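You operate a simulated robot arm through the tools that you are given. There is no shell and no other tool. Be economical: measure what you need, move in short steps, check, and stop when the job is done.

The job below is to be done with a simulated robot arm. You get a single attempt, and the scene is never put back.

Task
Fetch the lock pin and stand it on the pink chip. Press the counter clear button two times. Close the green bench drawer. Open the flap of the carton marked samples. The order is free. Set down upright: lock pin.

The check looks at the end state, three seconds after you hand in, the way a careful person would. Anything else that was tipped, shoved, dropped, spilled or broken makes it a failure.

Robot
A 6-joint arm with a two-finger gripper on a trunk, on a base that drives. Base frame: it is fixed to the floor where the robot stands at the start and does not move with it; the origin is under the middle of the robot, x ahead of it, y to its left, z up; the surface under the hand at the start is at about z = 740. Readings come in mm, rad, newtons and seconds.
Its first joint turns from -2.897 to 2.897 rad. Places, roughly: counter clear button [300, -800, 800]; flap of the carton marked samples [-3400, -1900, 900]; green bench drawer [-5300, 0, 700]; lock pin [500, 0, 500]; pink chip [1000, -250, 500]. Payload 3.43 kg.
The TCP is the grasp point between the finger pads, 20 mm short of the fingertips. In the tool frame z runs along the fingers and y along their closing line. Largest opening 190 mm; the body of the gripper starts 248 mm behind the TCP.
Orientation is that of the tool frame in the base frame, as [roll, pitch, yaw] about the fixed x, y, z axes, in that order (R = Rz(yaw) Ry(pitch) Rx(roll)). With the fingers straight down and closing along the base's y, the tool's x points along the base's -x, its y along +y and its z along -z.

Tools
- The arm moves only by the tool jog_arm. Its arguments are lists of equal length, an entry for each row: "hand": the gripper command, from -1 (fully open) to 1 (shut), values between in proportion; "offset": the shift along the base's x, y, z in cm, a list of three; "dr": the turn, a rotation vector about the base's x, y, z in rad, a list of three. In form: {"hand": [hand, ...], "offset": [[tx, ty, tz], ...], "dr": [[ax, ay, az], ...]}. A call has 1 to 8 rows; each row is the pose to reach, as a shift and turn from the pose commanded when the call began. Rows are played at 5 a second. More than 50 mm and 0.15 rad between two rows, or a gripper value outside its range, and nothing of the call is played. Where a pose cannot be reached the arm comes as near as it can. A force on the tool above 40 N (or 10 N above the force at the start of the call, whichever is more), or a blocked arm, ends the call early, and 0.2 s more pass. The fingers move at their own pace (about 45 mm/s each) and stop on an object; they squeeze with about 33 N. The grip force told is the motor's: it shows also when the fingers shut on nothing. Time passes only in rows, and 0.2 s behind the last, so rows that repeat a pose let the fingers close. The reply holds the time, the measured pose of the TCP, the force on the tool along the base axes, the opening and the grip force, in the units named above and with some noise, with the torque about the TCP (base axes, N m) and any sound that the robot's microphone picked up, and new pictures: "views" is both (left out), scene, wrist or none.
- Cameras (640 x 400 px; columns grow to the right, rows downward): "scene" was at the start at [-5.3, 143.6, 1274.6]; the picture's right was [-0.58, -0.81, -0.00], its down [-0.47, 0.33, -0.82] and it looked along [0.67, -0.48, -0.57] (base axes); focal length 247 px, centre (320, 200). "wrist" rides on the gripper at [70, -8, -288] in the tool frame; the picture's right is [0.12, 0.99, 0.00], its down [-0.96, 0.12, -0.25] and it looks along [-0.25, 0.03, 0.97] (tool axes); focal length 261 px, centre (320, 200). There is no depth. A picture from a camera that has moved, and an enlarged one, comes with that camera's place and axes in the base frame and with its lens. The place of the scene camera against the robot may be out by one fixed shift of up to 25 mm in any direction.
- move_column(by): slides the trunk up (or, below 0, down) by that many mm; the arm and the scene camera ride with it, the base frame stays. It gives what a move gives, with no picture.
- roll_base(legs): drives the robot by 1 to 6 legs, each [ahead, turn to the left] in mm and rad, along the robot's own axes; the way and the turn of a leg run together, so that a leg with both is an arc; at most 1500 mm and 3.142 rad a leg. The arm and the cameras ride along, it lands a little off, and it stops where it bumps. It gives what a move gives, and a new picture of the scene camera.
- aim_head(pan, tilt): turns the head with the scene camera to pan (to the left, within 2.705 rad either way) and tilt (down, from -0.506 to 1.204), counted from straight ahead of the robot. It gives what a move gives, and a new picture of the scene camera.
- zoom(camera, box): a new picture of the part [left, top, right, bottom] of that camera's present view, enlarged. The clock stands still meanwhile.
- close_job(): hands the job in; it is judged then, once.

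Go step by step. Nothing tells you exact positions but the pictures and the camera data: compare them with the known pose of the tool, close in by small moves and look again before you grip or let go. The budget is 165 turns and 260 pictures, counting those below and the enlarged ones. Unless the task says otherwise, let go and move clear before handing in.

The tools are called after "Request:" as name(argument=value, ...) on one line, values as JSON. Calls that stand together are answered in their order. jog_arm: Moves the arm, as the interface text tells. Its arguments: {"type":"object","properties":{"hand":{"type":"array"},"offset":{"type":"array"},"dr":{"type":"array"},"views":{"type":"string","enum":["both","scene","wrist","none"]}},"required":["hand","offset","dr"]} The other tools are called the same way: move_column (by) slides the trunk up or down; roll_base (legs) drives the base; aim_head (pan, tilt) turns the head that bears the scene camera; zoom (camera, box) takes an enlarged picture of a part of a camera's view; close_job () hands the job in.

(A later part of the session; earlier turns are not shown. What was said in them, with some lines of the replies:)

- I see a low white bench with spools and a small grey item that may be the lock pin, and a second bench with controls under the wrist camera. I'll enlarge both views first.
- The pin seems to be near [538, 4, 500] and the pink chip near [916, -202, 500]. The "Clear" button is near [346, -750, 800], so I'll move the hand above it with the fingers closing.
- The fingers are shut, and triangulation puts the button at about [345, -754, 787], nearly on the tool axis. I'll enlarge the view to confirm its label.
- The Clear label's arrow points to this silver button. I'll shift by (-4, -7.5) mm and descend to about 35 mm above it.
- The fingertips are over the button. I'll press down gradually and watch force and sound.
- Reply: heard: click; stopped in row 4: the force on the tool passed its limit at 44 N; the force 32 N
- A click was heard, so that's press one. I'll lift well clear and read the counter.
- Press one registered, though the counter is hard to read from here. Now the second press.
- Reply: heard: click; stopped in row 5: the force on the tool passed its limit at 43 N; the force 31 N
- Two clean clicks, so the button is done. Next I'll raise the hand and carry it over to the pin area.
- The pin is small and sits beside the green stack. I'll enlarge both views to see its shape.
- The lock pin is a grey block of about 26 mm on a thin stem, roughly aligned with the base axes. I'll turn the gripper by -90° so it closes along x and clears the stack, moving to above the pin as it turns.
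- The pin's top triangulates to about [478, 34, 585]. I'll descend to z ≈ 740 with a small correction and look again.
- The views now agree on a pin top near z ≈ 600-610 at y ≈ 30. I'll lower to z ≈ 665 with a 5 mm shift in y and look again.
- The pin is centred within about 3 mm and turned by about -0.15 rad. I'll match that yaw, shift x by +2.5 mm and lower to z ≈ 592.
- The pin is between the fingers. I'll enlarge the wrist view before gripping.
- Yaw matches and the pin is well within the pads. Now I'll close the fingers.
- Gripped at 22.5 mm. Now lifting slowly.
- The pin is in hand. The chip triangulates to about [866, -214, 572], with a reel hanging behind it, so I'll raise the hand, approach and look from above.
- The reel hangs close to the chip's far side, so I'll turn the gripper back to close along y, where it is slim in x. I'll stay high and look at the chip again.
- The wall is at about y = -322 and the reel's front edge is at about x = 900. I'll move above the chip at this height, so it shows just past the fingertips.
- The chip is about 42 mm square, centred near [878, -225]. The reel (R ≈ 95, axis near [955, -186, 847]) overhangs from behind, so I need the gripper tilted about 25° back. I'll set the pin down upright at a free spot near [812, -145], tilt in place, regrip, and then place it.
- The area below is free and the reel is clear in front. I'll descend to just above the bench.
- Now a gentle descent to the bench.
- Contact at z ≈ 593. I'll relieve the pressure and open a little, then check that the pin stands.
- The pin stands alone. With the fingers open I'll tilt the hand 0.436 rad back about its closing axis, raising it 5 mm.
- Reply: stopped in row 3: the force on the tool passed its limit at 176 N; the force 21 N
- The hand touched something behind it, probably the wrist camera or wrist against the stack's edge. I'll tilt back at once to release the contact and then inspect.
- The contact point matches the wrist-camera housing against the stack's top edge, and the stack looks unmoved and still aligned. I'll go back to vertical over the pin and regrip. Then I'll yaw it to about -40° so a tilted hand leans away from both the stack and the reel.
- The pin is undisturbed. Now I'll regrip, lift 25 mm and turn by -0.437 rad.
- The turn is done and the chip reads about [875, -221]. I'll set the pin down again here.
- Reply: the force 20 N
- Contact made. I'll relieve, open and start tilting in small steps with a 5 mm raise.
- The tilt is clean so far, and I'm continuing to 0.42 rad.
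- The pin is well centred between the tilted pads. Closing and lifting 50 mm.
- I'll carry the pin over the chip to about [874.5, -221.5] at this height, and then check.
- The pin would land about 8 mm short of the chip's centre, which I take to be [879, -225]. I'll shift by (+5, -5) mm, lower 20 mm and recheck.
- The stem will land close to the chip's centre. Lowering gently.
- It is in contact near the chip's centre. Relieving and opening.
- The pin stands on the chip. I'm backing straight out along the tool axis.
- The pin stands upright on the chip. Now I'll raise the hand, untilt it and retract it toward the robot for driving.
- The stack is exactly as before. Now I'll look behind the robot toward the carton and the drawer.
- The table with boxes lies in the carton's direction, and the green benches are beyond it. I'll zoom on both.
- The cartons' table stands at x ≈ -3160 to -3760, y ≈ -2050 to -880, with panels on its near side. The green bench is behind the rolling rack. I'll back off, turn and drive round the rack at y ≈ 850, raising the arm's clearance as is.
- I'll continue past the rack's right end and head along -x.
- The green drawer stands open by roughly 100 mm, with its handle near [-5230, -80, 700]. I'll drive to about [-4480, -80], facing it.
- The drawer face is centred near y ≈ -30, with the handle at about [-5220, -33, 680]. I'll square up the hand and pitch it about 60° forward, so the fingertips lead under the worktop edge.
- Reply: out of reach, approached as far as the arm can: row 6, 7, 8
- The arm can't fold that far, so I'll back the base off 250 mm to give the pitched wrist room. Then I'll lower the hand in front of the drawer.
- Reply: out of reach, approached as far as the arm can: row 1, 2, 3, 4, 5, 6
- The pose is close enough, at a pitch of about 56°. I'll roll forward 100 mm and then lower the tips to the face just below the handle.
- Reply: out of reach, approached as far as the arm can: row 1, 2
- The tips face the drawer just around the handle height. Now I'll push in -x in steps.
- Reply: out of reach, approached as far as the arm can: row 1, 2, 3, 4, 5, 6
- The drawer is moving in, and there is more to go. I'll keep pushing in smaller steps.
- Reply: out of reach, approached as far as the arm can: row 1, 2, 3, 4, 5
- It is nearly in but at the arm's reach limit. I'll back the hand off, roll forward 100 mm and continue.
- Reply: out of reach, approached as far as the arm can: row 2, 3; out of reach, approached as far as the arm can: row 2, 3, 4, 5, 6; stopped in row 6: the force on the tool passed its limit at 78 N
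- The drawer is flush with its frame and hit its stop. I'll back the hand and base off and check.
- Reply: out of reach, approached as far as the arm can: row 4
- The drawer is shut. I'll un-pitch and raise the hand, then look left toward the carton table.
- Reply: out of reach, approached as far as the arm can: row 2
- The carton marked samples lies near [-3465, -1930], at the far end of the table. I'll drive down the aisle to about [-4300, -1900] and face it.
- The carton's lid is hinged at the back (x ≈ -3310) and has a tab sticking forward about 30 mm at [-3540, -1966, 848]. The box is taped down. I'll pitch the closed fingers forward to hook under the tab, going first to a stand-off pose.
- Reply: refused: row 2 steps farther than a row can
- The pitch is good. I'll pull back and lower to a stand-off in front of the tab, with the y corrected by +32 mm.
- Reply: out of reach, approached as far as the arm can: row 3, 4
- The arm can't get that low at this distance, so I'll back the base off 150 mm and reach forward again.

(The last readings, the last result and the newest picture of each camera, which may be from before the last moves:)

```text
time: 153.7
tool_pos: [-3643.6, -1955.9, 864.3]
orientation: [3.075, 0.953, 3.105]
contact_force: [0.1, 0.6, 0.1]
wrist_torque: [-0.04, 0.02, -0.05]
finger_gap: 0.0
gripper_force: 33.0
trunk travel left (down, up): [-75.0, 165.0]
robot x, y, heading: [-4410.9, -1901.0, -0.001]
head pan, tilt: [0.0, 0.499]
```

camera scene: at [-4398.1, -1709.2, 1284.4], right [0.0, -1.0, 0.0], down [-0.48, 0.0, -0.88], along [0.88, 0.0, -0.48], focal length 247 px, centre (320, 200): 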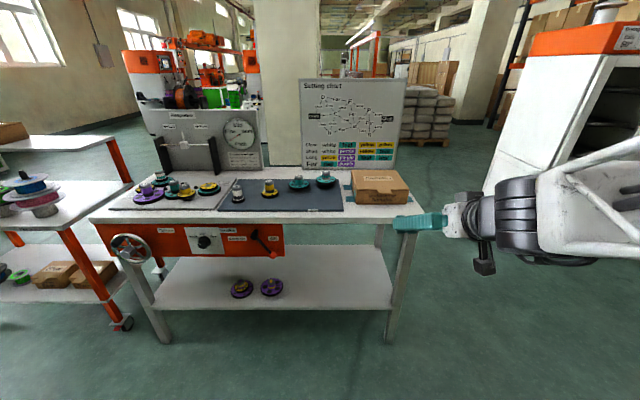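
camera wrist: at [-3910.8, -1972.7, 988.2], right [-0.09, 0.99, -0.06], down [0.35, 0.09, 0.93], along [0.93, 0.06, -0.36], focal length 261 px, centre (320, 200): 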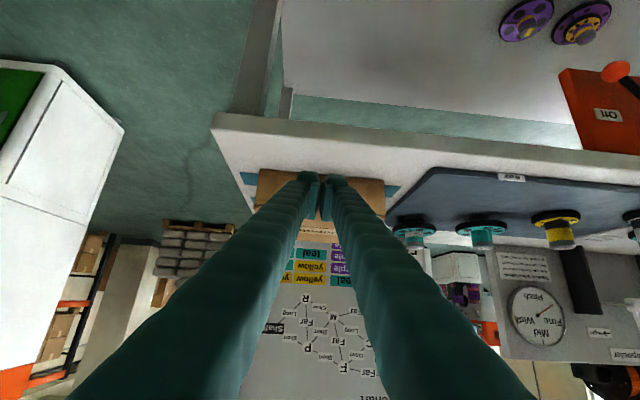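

Now I'll lower to z ≈ 835 and look closely.

Request:
jog_arm(hand=[1, 1], offset=[[0, 0.3, -1.5], [0, 0.3, -3]], dr=[[0, 0, 0], [0, 0, 0]], views="none")

Request:
zoom(camera="scene", box=[330, 150, 450, 250])

Request:
zoom(camera="wrist", box=[220, 130, 420, 255])

```text
time: 154.3
tool_pos: [-3643.3, -1951.2, 834.1]
orientation: [3.074, 0.952, 3.107]
contact_force: [-0.7, 0.3, 0.4]
wrist_torque: [0.01, -0.03, 0.0]
finger_gap: 0.1
gripper_force: 33.3
trunk travel left (down, up): [-75.0, 165.0]
robot x, y, heading: [-4413.7, -1905.1, 0.004]
head pan, tilt: [0.0, 0.499]
```

```text
4.00 times, centred on (390, 200) of scene
camera zoom: at [-4398.2, -1709.1, 1284.4], right [0.0, -1.0, 0.0], down [-0.48, 0.0, -0.88], along [0.88, 0.0, -0.48], focal length 987 px, centre (40, 200)
```

zoom: 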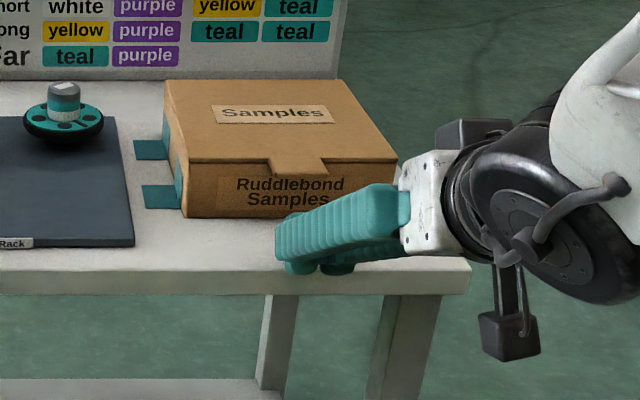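

```text
3.20 times, centred on (320, 192) of wrist
camera zoom: at [-3918.5, -1968.3, 943.6], right [-0.09, 0.99, -0.06], down [0.35, 0.09, 0.93], along [0.93, 0.06, -0.36], focal length 834 px, centre (320, 224)
```

zoom: 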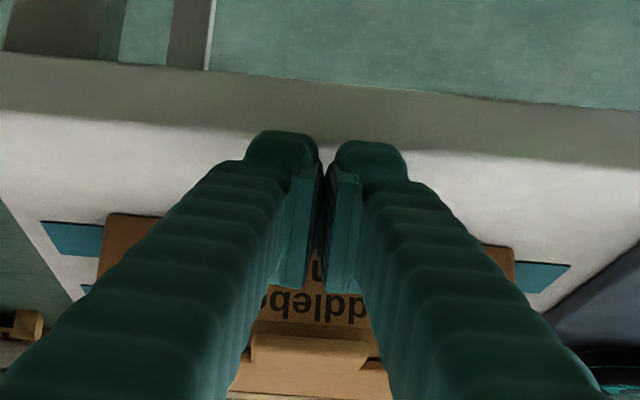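

I'll enlarge the tab itself to see whether it hangs or sticks out.

Request:
zoom(camera="scene", box=[380, 175, 430, 210])

Request:
zoom(camera="wrist", box=[285, 205, 355, 255])

```text
11.43 times, centred on (405, 192) of scene
camera zoom: at [-4398.2, -1709.1, 1284.4], right [0.0, -1.0, 0.0], down [-0.48, 0.0, -0.88], along [0.88, 0.0, -0.48], focal length 2820 px, centre (-651, 286)
```

zoom: 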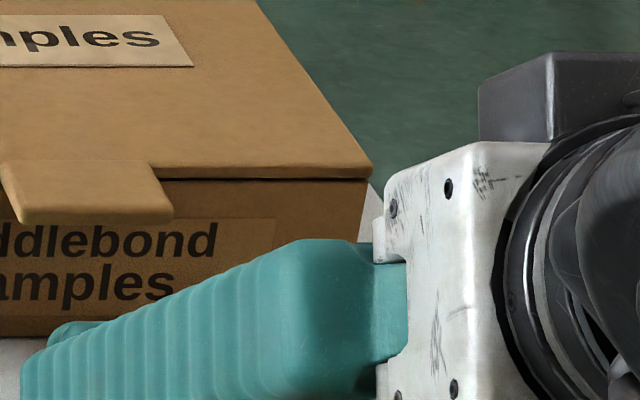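

```text
8.00 times, centred on (320, 230) of wrist
camera zoom: at [-3918.5, -1968.3, 943.6], right [-0.09, 0.99, -0.06], down [0.35, 0.09, 0.93], along [0.93, 0.06, -0.36], focal length 2085 px, centre (320, -40)
```

zoom: 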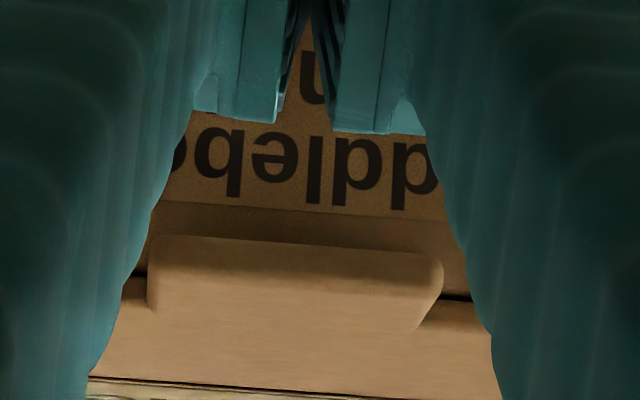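

The tab is a stiff extension of the lid, sticking forward about 29 mm at z ≈ 853, centred at y ≈ -1945. I'll slide the fingertips under it.

Request:
jog_arm(hand=[1, 1, 1, 1], offset=[[0, 0.5, -0.6], [3, 0.5, -0.6], [5.5, 0.5, -0.6], [7.2, 0.5, -0.6]], dr=[[0, 0, 0], [0, 0, 0], [0, 0, 0], [0, 0, 0]], views="none")

Request:
zoom(camera="scene", box=[360, 160, 440, 220])

Request:
zoom(camera="wrist", box=[270, 150, 370, 220])

```text
time: 155.3
tool_pos: [-3571.4, -1948.3, 827.6]
orientation: [3.072, 0.952, 3.103]
contact_force: [0.1, -0.3, -0.1]
wrist_torque: [0.01, -0.01, 0.0]
finger_gap: 0.0
gripper_force: 33.0
trunk travel left (down, up): [-75.0, 165.0]
robot x, y, heading: [-4412.5, -1903.1, -0.002]
head pan, tilt: [0.0, 0.499]
```

```text
6.67 times, centred on (400, 190) of scene
camera zoom: at [-4398.3, -1709.2, 1284.4], right [0.0, -1.0, 0.0], down [-0.48, 0.0, -0.88], along [0.88, 0.0, -0.48], focal length 1645 px, centre (-213, 267)
```

zoom: 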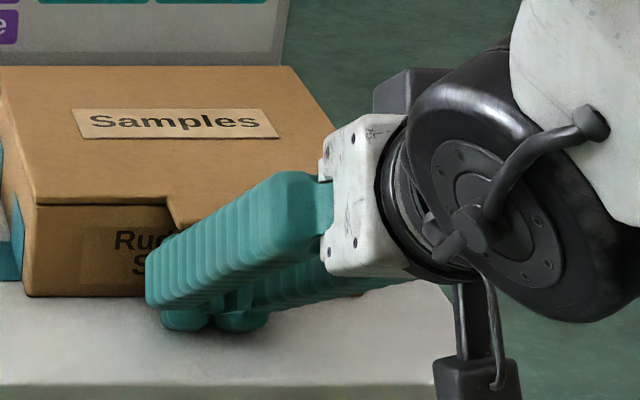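

```text
5.71 times, centred on (320, 185) of wrist
camera zoom: at [-3846.6, -1965.5, 937.7], right [-0.09, 0.99, -0.06], down [0.35, 0.08, 0.93], along [0.93, 0.06, -0.36], focal length 1489 px, centre (320, 286)
```

zoom: 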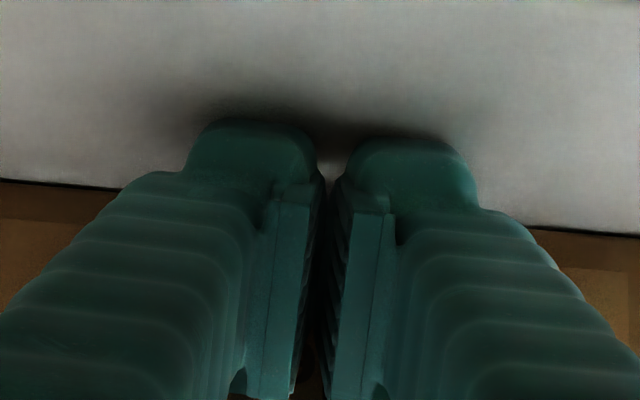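

No contact yet, and the tips are low in front of the box. I'll lift and see if the tab comes up.

Request:
jog_arm(hand=[1, 1, 1, 1, 1], offset=[[0, 0, 0.8], [0, 0, 1.6], [0, 0, 2.4], [0.1, 0, 3.2], [0.2, 0, 4]], dr=[[0, 0, 0], [0, 0, 0], [0, 0, 0], [0, 0, 0], [0, 0, 0]], views="none")

Request:
zoom(camera="scene", box=[360, 140, 440, 200])

```text
time: 156.5
tool_pos: [-3569.2, -1946.9, 867.9]
orientation: [3.074, 0.95, 3.105]
contact_force: [-1.1, 0.7, -0.3]
wrist_torque: [0.0, 0.01, 0.02]
finger_gap: 0.0
gripper_force: 32.6
trunk travel left (down, up): [-75.0, 165.0]
robot x, y, heading: [-4412.7, -1904.5, -0.003]
head pan, tilt: [0.0, 0.499]
```

```text
6.67 times, centred on (400, 170) of scene
camera zoom: at [-4398.0, -1709.2, 1284.4], right [0.0, -1.0, 0.0], down [-0.48, 0.0, -0.88], along [0.88, 0.0, -0.48], focal length 1645 px, centre (-213, 400)
```

zoom: 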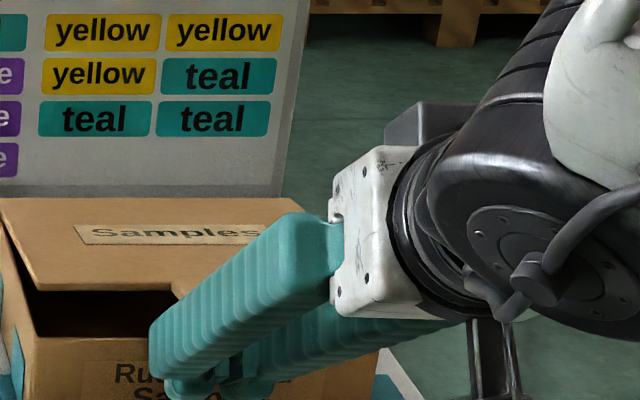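

The lid is lifting. I'll follow its arc about the rear hinge up to about 50°.

Request:
jog_arm(hand=[1, 1, 1, 1, 1], offset=[[0.7, 0, 4.2], [2.4, 0, 8.7], [5.1, 0, 12.8], [8.2, 0, 16], [8.2, 0, 16]], dr=[[0, 0, 0], [0, 0, 0], [0, 0, 0], [0, 0, 0], [0, 0, 0]], views="both")

Request:
zoom(camera="scene", box=[340, 80, 460, 220])

```text
time: 157.7
tool_pos: [-3486.8, -1945.5, 1027.0]
orientation: [3.074, 0.953, 3.105]
contact_force: [-1.1, 0.4, -0.4]
wrist_torque: [-0.02, -0.01, -0.01]
finger_gap: 0.0
gripper_force: 32.8
trunk travel left (down, up): [-75.0, 165.0]
robot x, y, heading: [-4414.9, -1906.1, -0.003]
head pan, tilt: [0.0, 0.499]
camera scene: at [-4398.1, -1709.2, 1284.4], right [0.0, -1.0, 0.0], down [-0.48, 0.0, -0.88], along [0.88, 0.0, -0.48], focal length 247 px, centre (320, 200)
camera wrist: at [-3762.0, -1962.1, 1137.2], right [-0.09, 0.99, -0.06], down [0.35, 0.09, 0.93], along [0.93, 0.06, -0.36], focal length 261 px, centre (320, 200)
```

scene: 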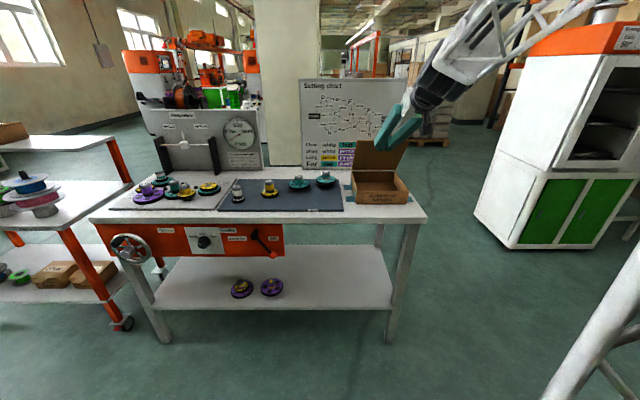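
wrist: 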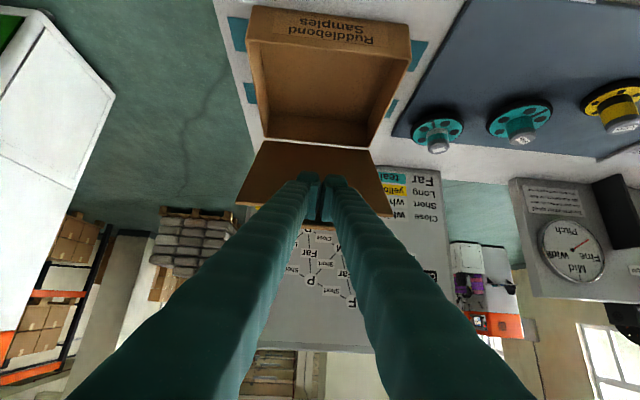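

```text
2.86 times, centred on (400, 150) of scene
camera zoom: at [-4398.1, -1709.2, 1284.4], right [0.0, -1.0, 0.0], down [-0.48, 0.0, -0.88], along [0.88, 0.0, -0.48], focal length 705 px, centre (91, 343)
```

zoom: 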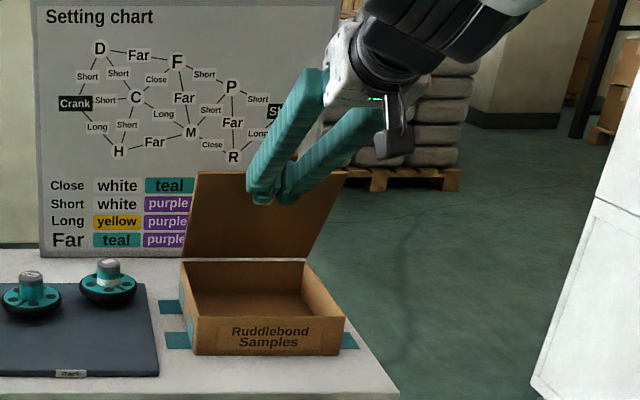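

The lid is already at about 60-70°. I'll roll the base forward 120 mm, with the fingertips pushing the lid on toward vertical.

Request:
roll_base(legs=[[110, 0]])

Request:
zoom(camera="scene", box=[340, 80, 480, 240])

```text
time: 158.9
tool_pos: [-3374.9, -1944.9, 1028.2]
orientation: [3.073, 0.95, 3.105]
contact_force: [-0.7, 1.1, -0.3]
wrist_torque: [0.0, 0.02, 0.0]
finger_gap: 0.2
gripper_force: 32.8
trunk travel left (down, up): [-75.0, 165.0]
robot x, y, heading: [-4301.7, -1904.8, -0.001]
head pan, tilt: [0.0, 0.499]
camera scene: at [-4286.7, -1709.3, 1284.4], right [0.0, -1.0, 0.0], down [-0.48, 0.0, -0.88], along [0.88, 0.0, -0.48], focal length 247 px, centre (320, 200)
```

scene: 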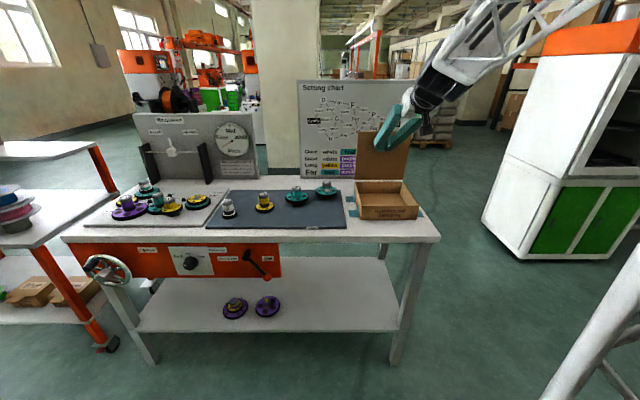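

```text
2.50 times, centred on (410, 160) of scene
camera zoom: at [-4286.7, -1709.3, 1284.4], right [0.0, -1.0, 0.0], down [-0.48, 0.0, -0.88], along [0.88, 0.0, -0.48], focal length 617 px, centre (95, 300)
```

zoom: 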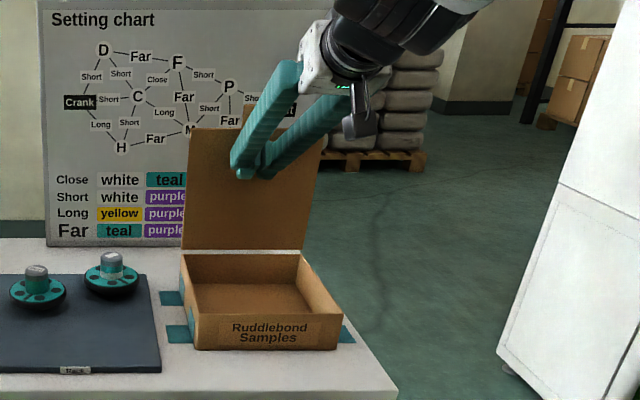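

The lid is near vertical. I'll push another 60 mm to take it past.

Request:
jog_arm(hand=[1, 1, 1, 1, 1], offset=[[1.5, 0, 0], [3, 0, 0], [4.5, 0, 0], [6, 0, -0.5], [6.5, 0, -0.5]], dr=[[0, 0, 0], [0, 0, 0], [0, 0, 0], [0, 0, 0], [0, 0, 0]], views="none")

Request:
zoom(camera="scene", box=[340, 80, 480, 240])

```text
time: 160.1
tool_pos: [-3309.8, -1944.8, 1023.2]
orientation: [3.074, 0.95, 3.104]
contact_force: [-0.3, 0.8, -0.4]
wrist_torque: [0.02, 0.0, 0.03]
finger_gap: 0.0
gripper_force: 33.0
trunk travel left (down, up): [-75.0, 165.0]
robot x, y, heading: [-4301.2, -1905.1, -0.003]
head pan, tilt: [0.0, 0.499]
```

```text
2.50 times, centred on (410, 160) of scene
camera zoom: at [-4286.8, -1709.3, 1284.4], right [0.0, -1.0, 0.0], down [-0.48, 0.0, -0.88], along [0.88, 0.0, -0.48], focal length 617 px, centre (95, 300)
```

zoom: 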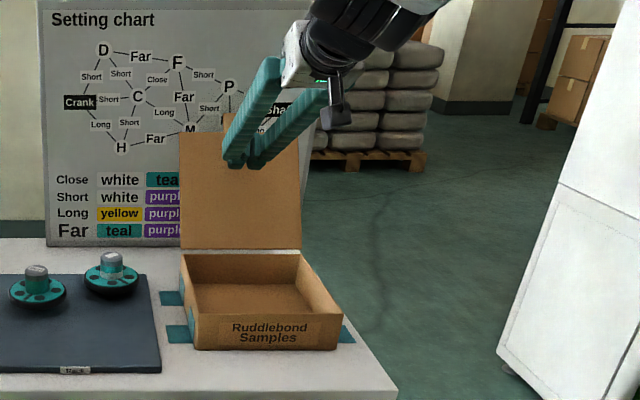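

The lid is past vertical. I'll draw the hand back and see whether it stays.

Request:
jog_arm(hand=[1, 1, 1, 1, 1, 1], offset=[[-1, 0, 0], [-3, 0, 0], [-7, 0, 1], [-11, 0, 3], [-15, 0, 5], [-19, 0, 7]], dr=[[0, 0, 0], [0, 0, 0], [0, 0, 0], [0, 0, 0], [0, 0, 0], [0, 0, 0]], views="scene")

Request:
zoom(camera="scene", box=[340, 80, 480, 240])

```text
time: 161.5
tool_pos: [-3499.1, -1945.4, 1089.9]
orientation: [3.073, 0.95, 3.106]
contact_force: [0.3, 0.0, -1.7]
wrist_torque: [0.03, -0.03, 0.0]
finger_gap: 0.0
gripper_force: 33.4
trunk travel left (down, up): [-75.0, 165.0]
robot x, y, heading: [-4299.8, -1902.5, -0.001]
head pan, tilt: [0.0, 0.499]
camera scene: at [-4285.9, -1709.4, 1284.4], right [0.0, -1.0, 0.0], down [-0.48, 0.0, -0.88], along [0.88, 0.0, -0.48], focal length 247 px, centre (320, 200)
```

scene: 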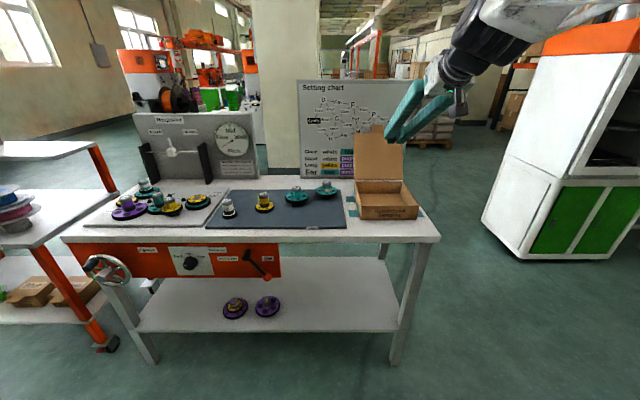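

```text
2.50 times, centred on (410, 160) of scene
camera zoom: at [-4285.9, -1709.4, 1284.4], right [0.0, -1.0, 0.0], down [-0.48, 0.0, -0.88], along [0.88, 0.0, -0.48], focal length 617 px, centre (95, 300)
```

zoom: 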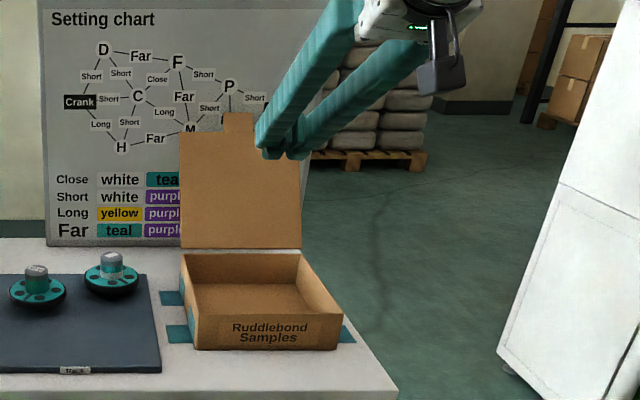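

The lid stays open past vertical. I'll back away from the table and recheck it after some time.

Request:
roll_base(legs=[[-300, 0]])

Request:
zoom(camera="scene", box=[300, 80, 440, 220])

Request:
aim_head(pan=0.3, tilt=0.2)

```text
time: 163.5
tool_pos: [-3795.6, -1944.3, 1093.3]
orientation: [3.072, 0.95, 3.103]
contact_force: [0.6, 0.0, -0.1]
wrist_torque: [0.01, -0.01, 0.0]
finger_gap: 0.0
gripper_force: 32.9
trunk travel left (down, up): [-75.0, 165.0]
robot x, y, heading: [-4600.0, -1902.2, -0.006]
head pan, tilt: [0.0, 0.499]
camera scene: at [-4582.8, -1708.9, 1284.4], right [0.0, -1.0, 0.0], down [-0.48, 0.0, -0.88], along [0.88, 0.0, -0.48], focal length 247 px, centre (320, 200)
```

scene: 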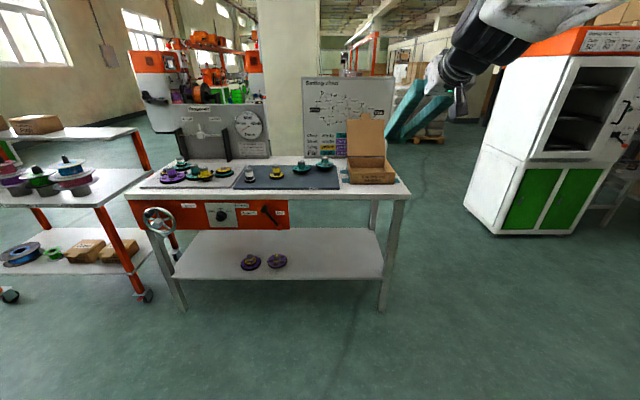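

```text
2.86 times, centred on (370, 150) of scene
camera zoom: at [-4582.8, -1708.9, 1284.4], right [0.0, -1.0, 0.0], down [-0.48, 0.0, -0.88], along [0.88, 0.0, -0.48], focal length 705 px, centre (177, 343)
```

zoom: 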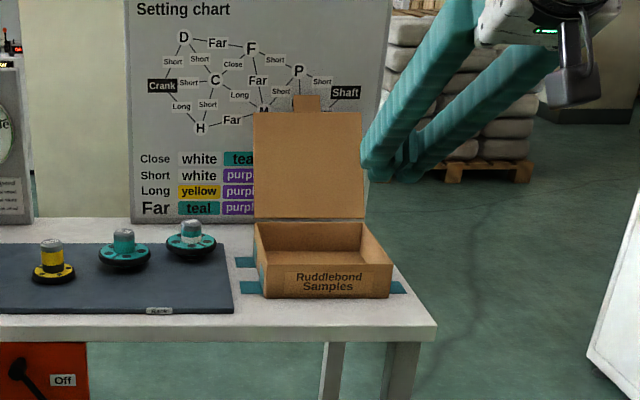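

```text
time: 164.3
tool_pos: [-3795.2, -1944.9, 1092.1]
orientation: [3.072, 0.951, 3.103]
contact_force: [-0.9, 0.2, -0.9]
wrist_torque: [0.05, 0.0, 0.02]
finger_gap: 0.0
gripper_force: 32.8
trunk travel left (down, up): [-75.0, 165.0]
robot x, y, heading: [-4597.8, -1906.0, -0.001]
head pan, tilt: [0.3, 0.201]
camera scene: at [-4584.7, -1681.4, 1312.0], right [0.29, -0.96, 0.0], down [-0.19, -0.06, -0.98], along [0.94, 0.29, -0.2], focal length 247 px, centre (320, 200)
```

scene: 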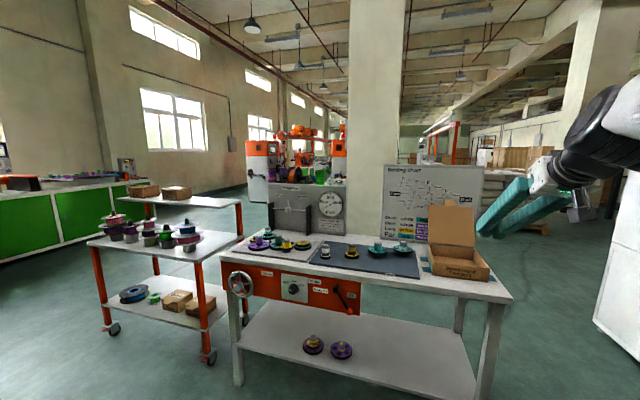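

All four parts are done: two clicks on the clear button, the pin upright on the chip, the drawer flush, and the lid standing open with the hand clear. Handing in.

Request:
close_job()

```text
The job is handed in.
```

I finished all four parts and handed the job in; the result of the check is not back yet.

- **Lock pin:** it stands upright near the middle of the pink chip. I set it down and regripped it on the way to get past the hanging reel.
- **Counter clear button:** I pressed it twice and heard a click each time. I could not read the counter's display clearly.
- **Green bench drawer:** it is pushed in to its stop and looks flush with the frame.
- **Samples carton:** the flap is open a little past vertical and stayed there after I backed away.

While I was tilting the hand, the wrist bumped something, most likely the top edge of the green spool stack. The force limit stopped it at 176 N. The stack looked unmoved in the pictures afterwards.
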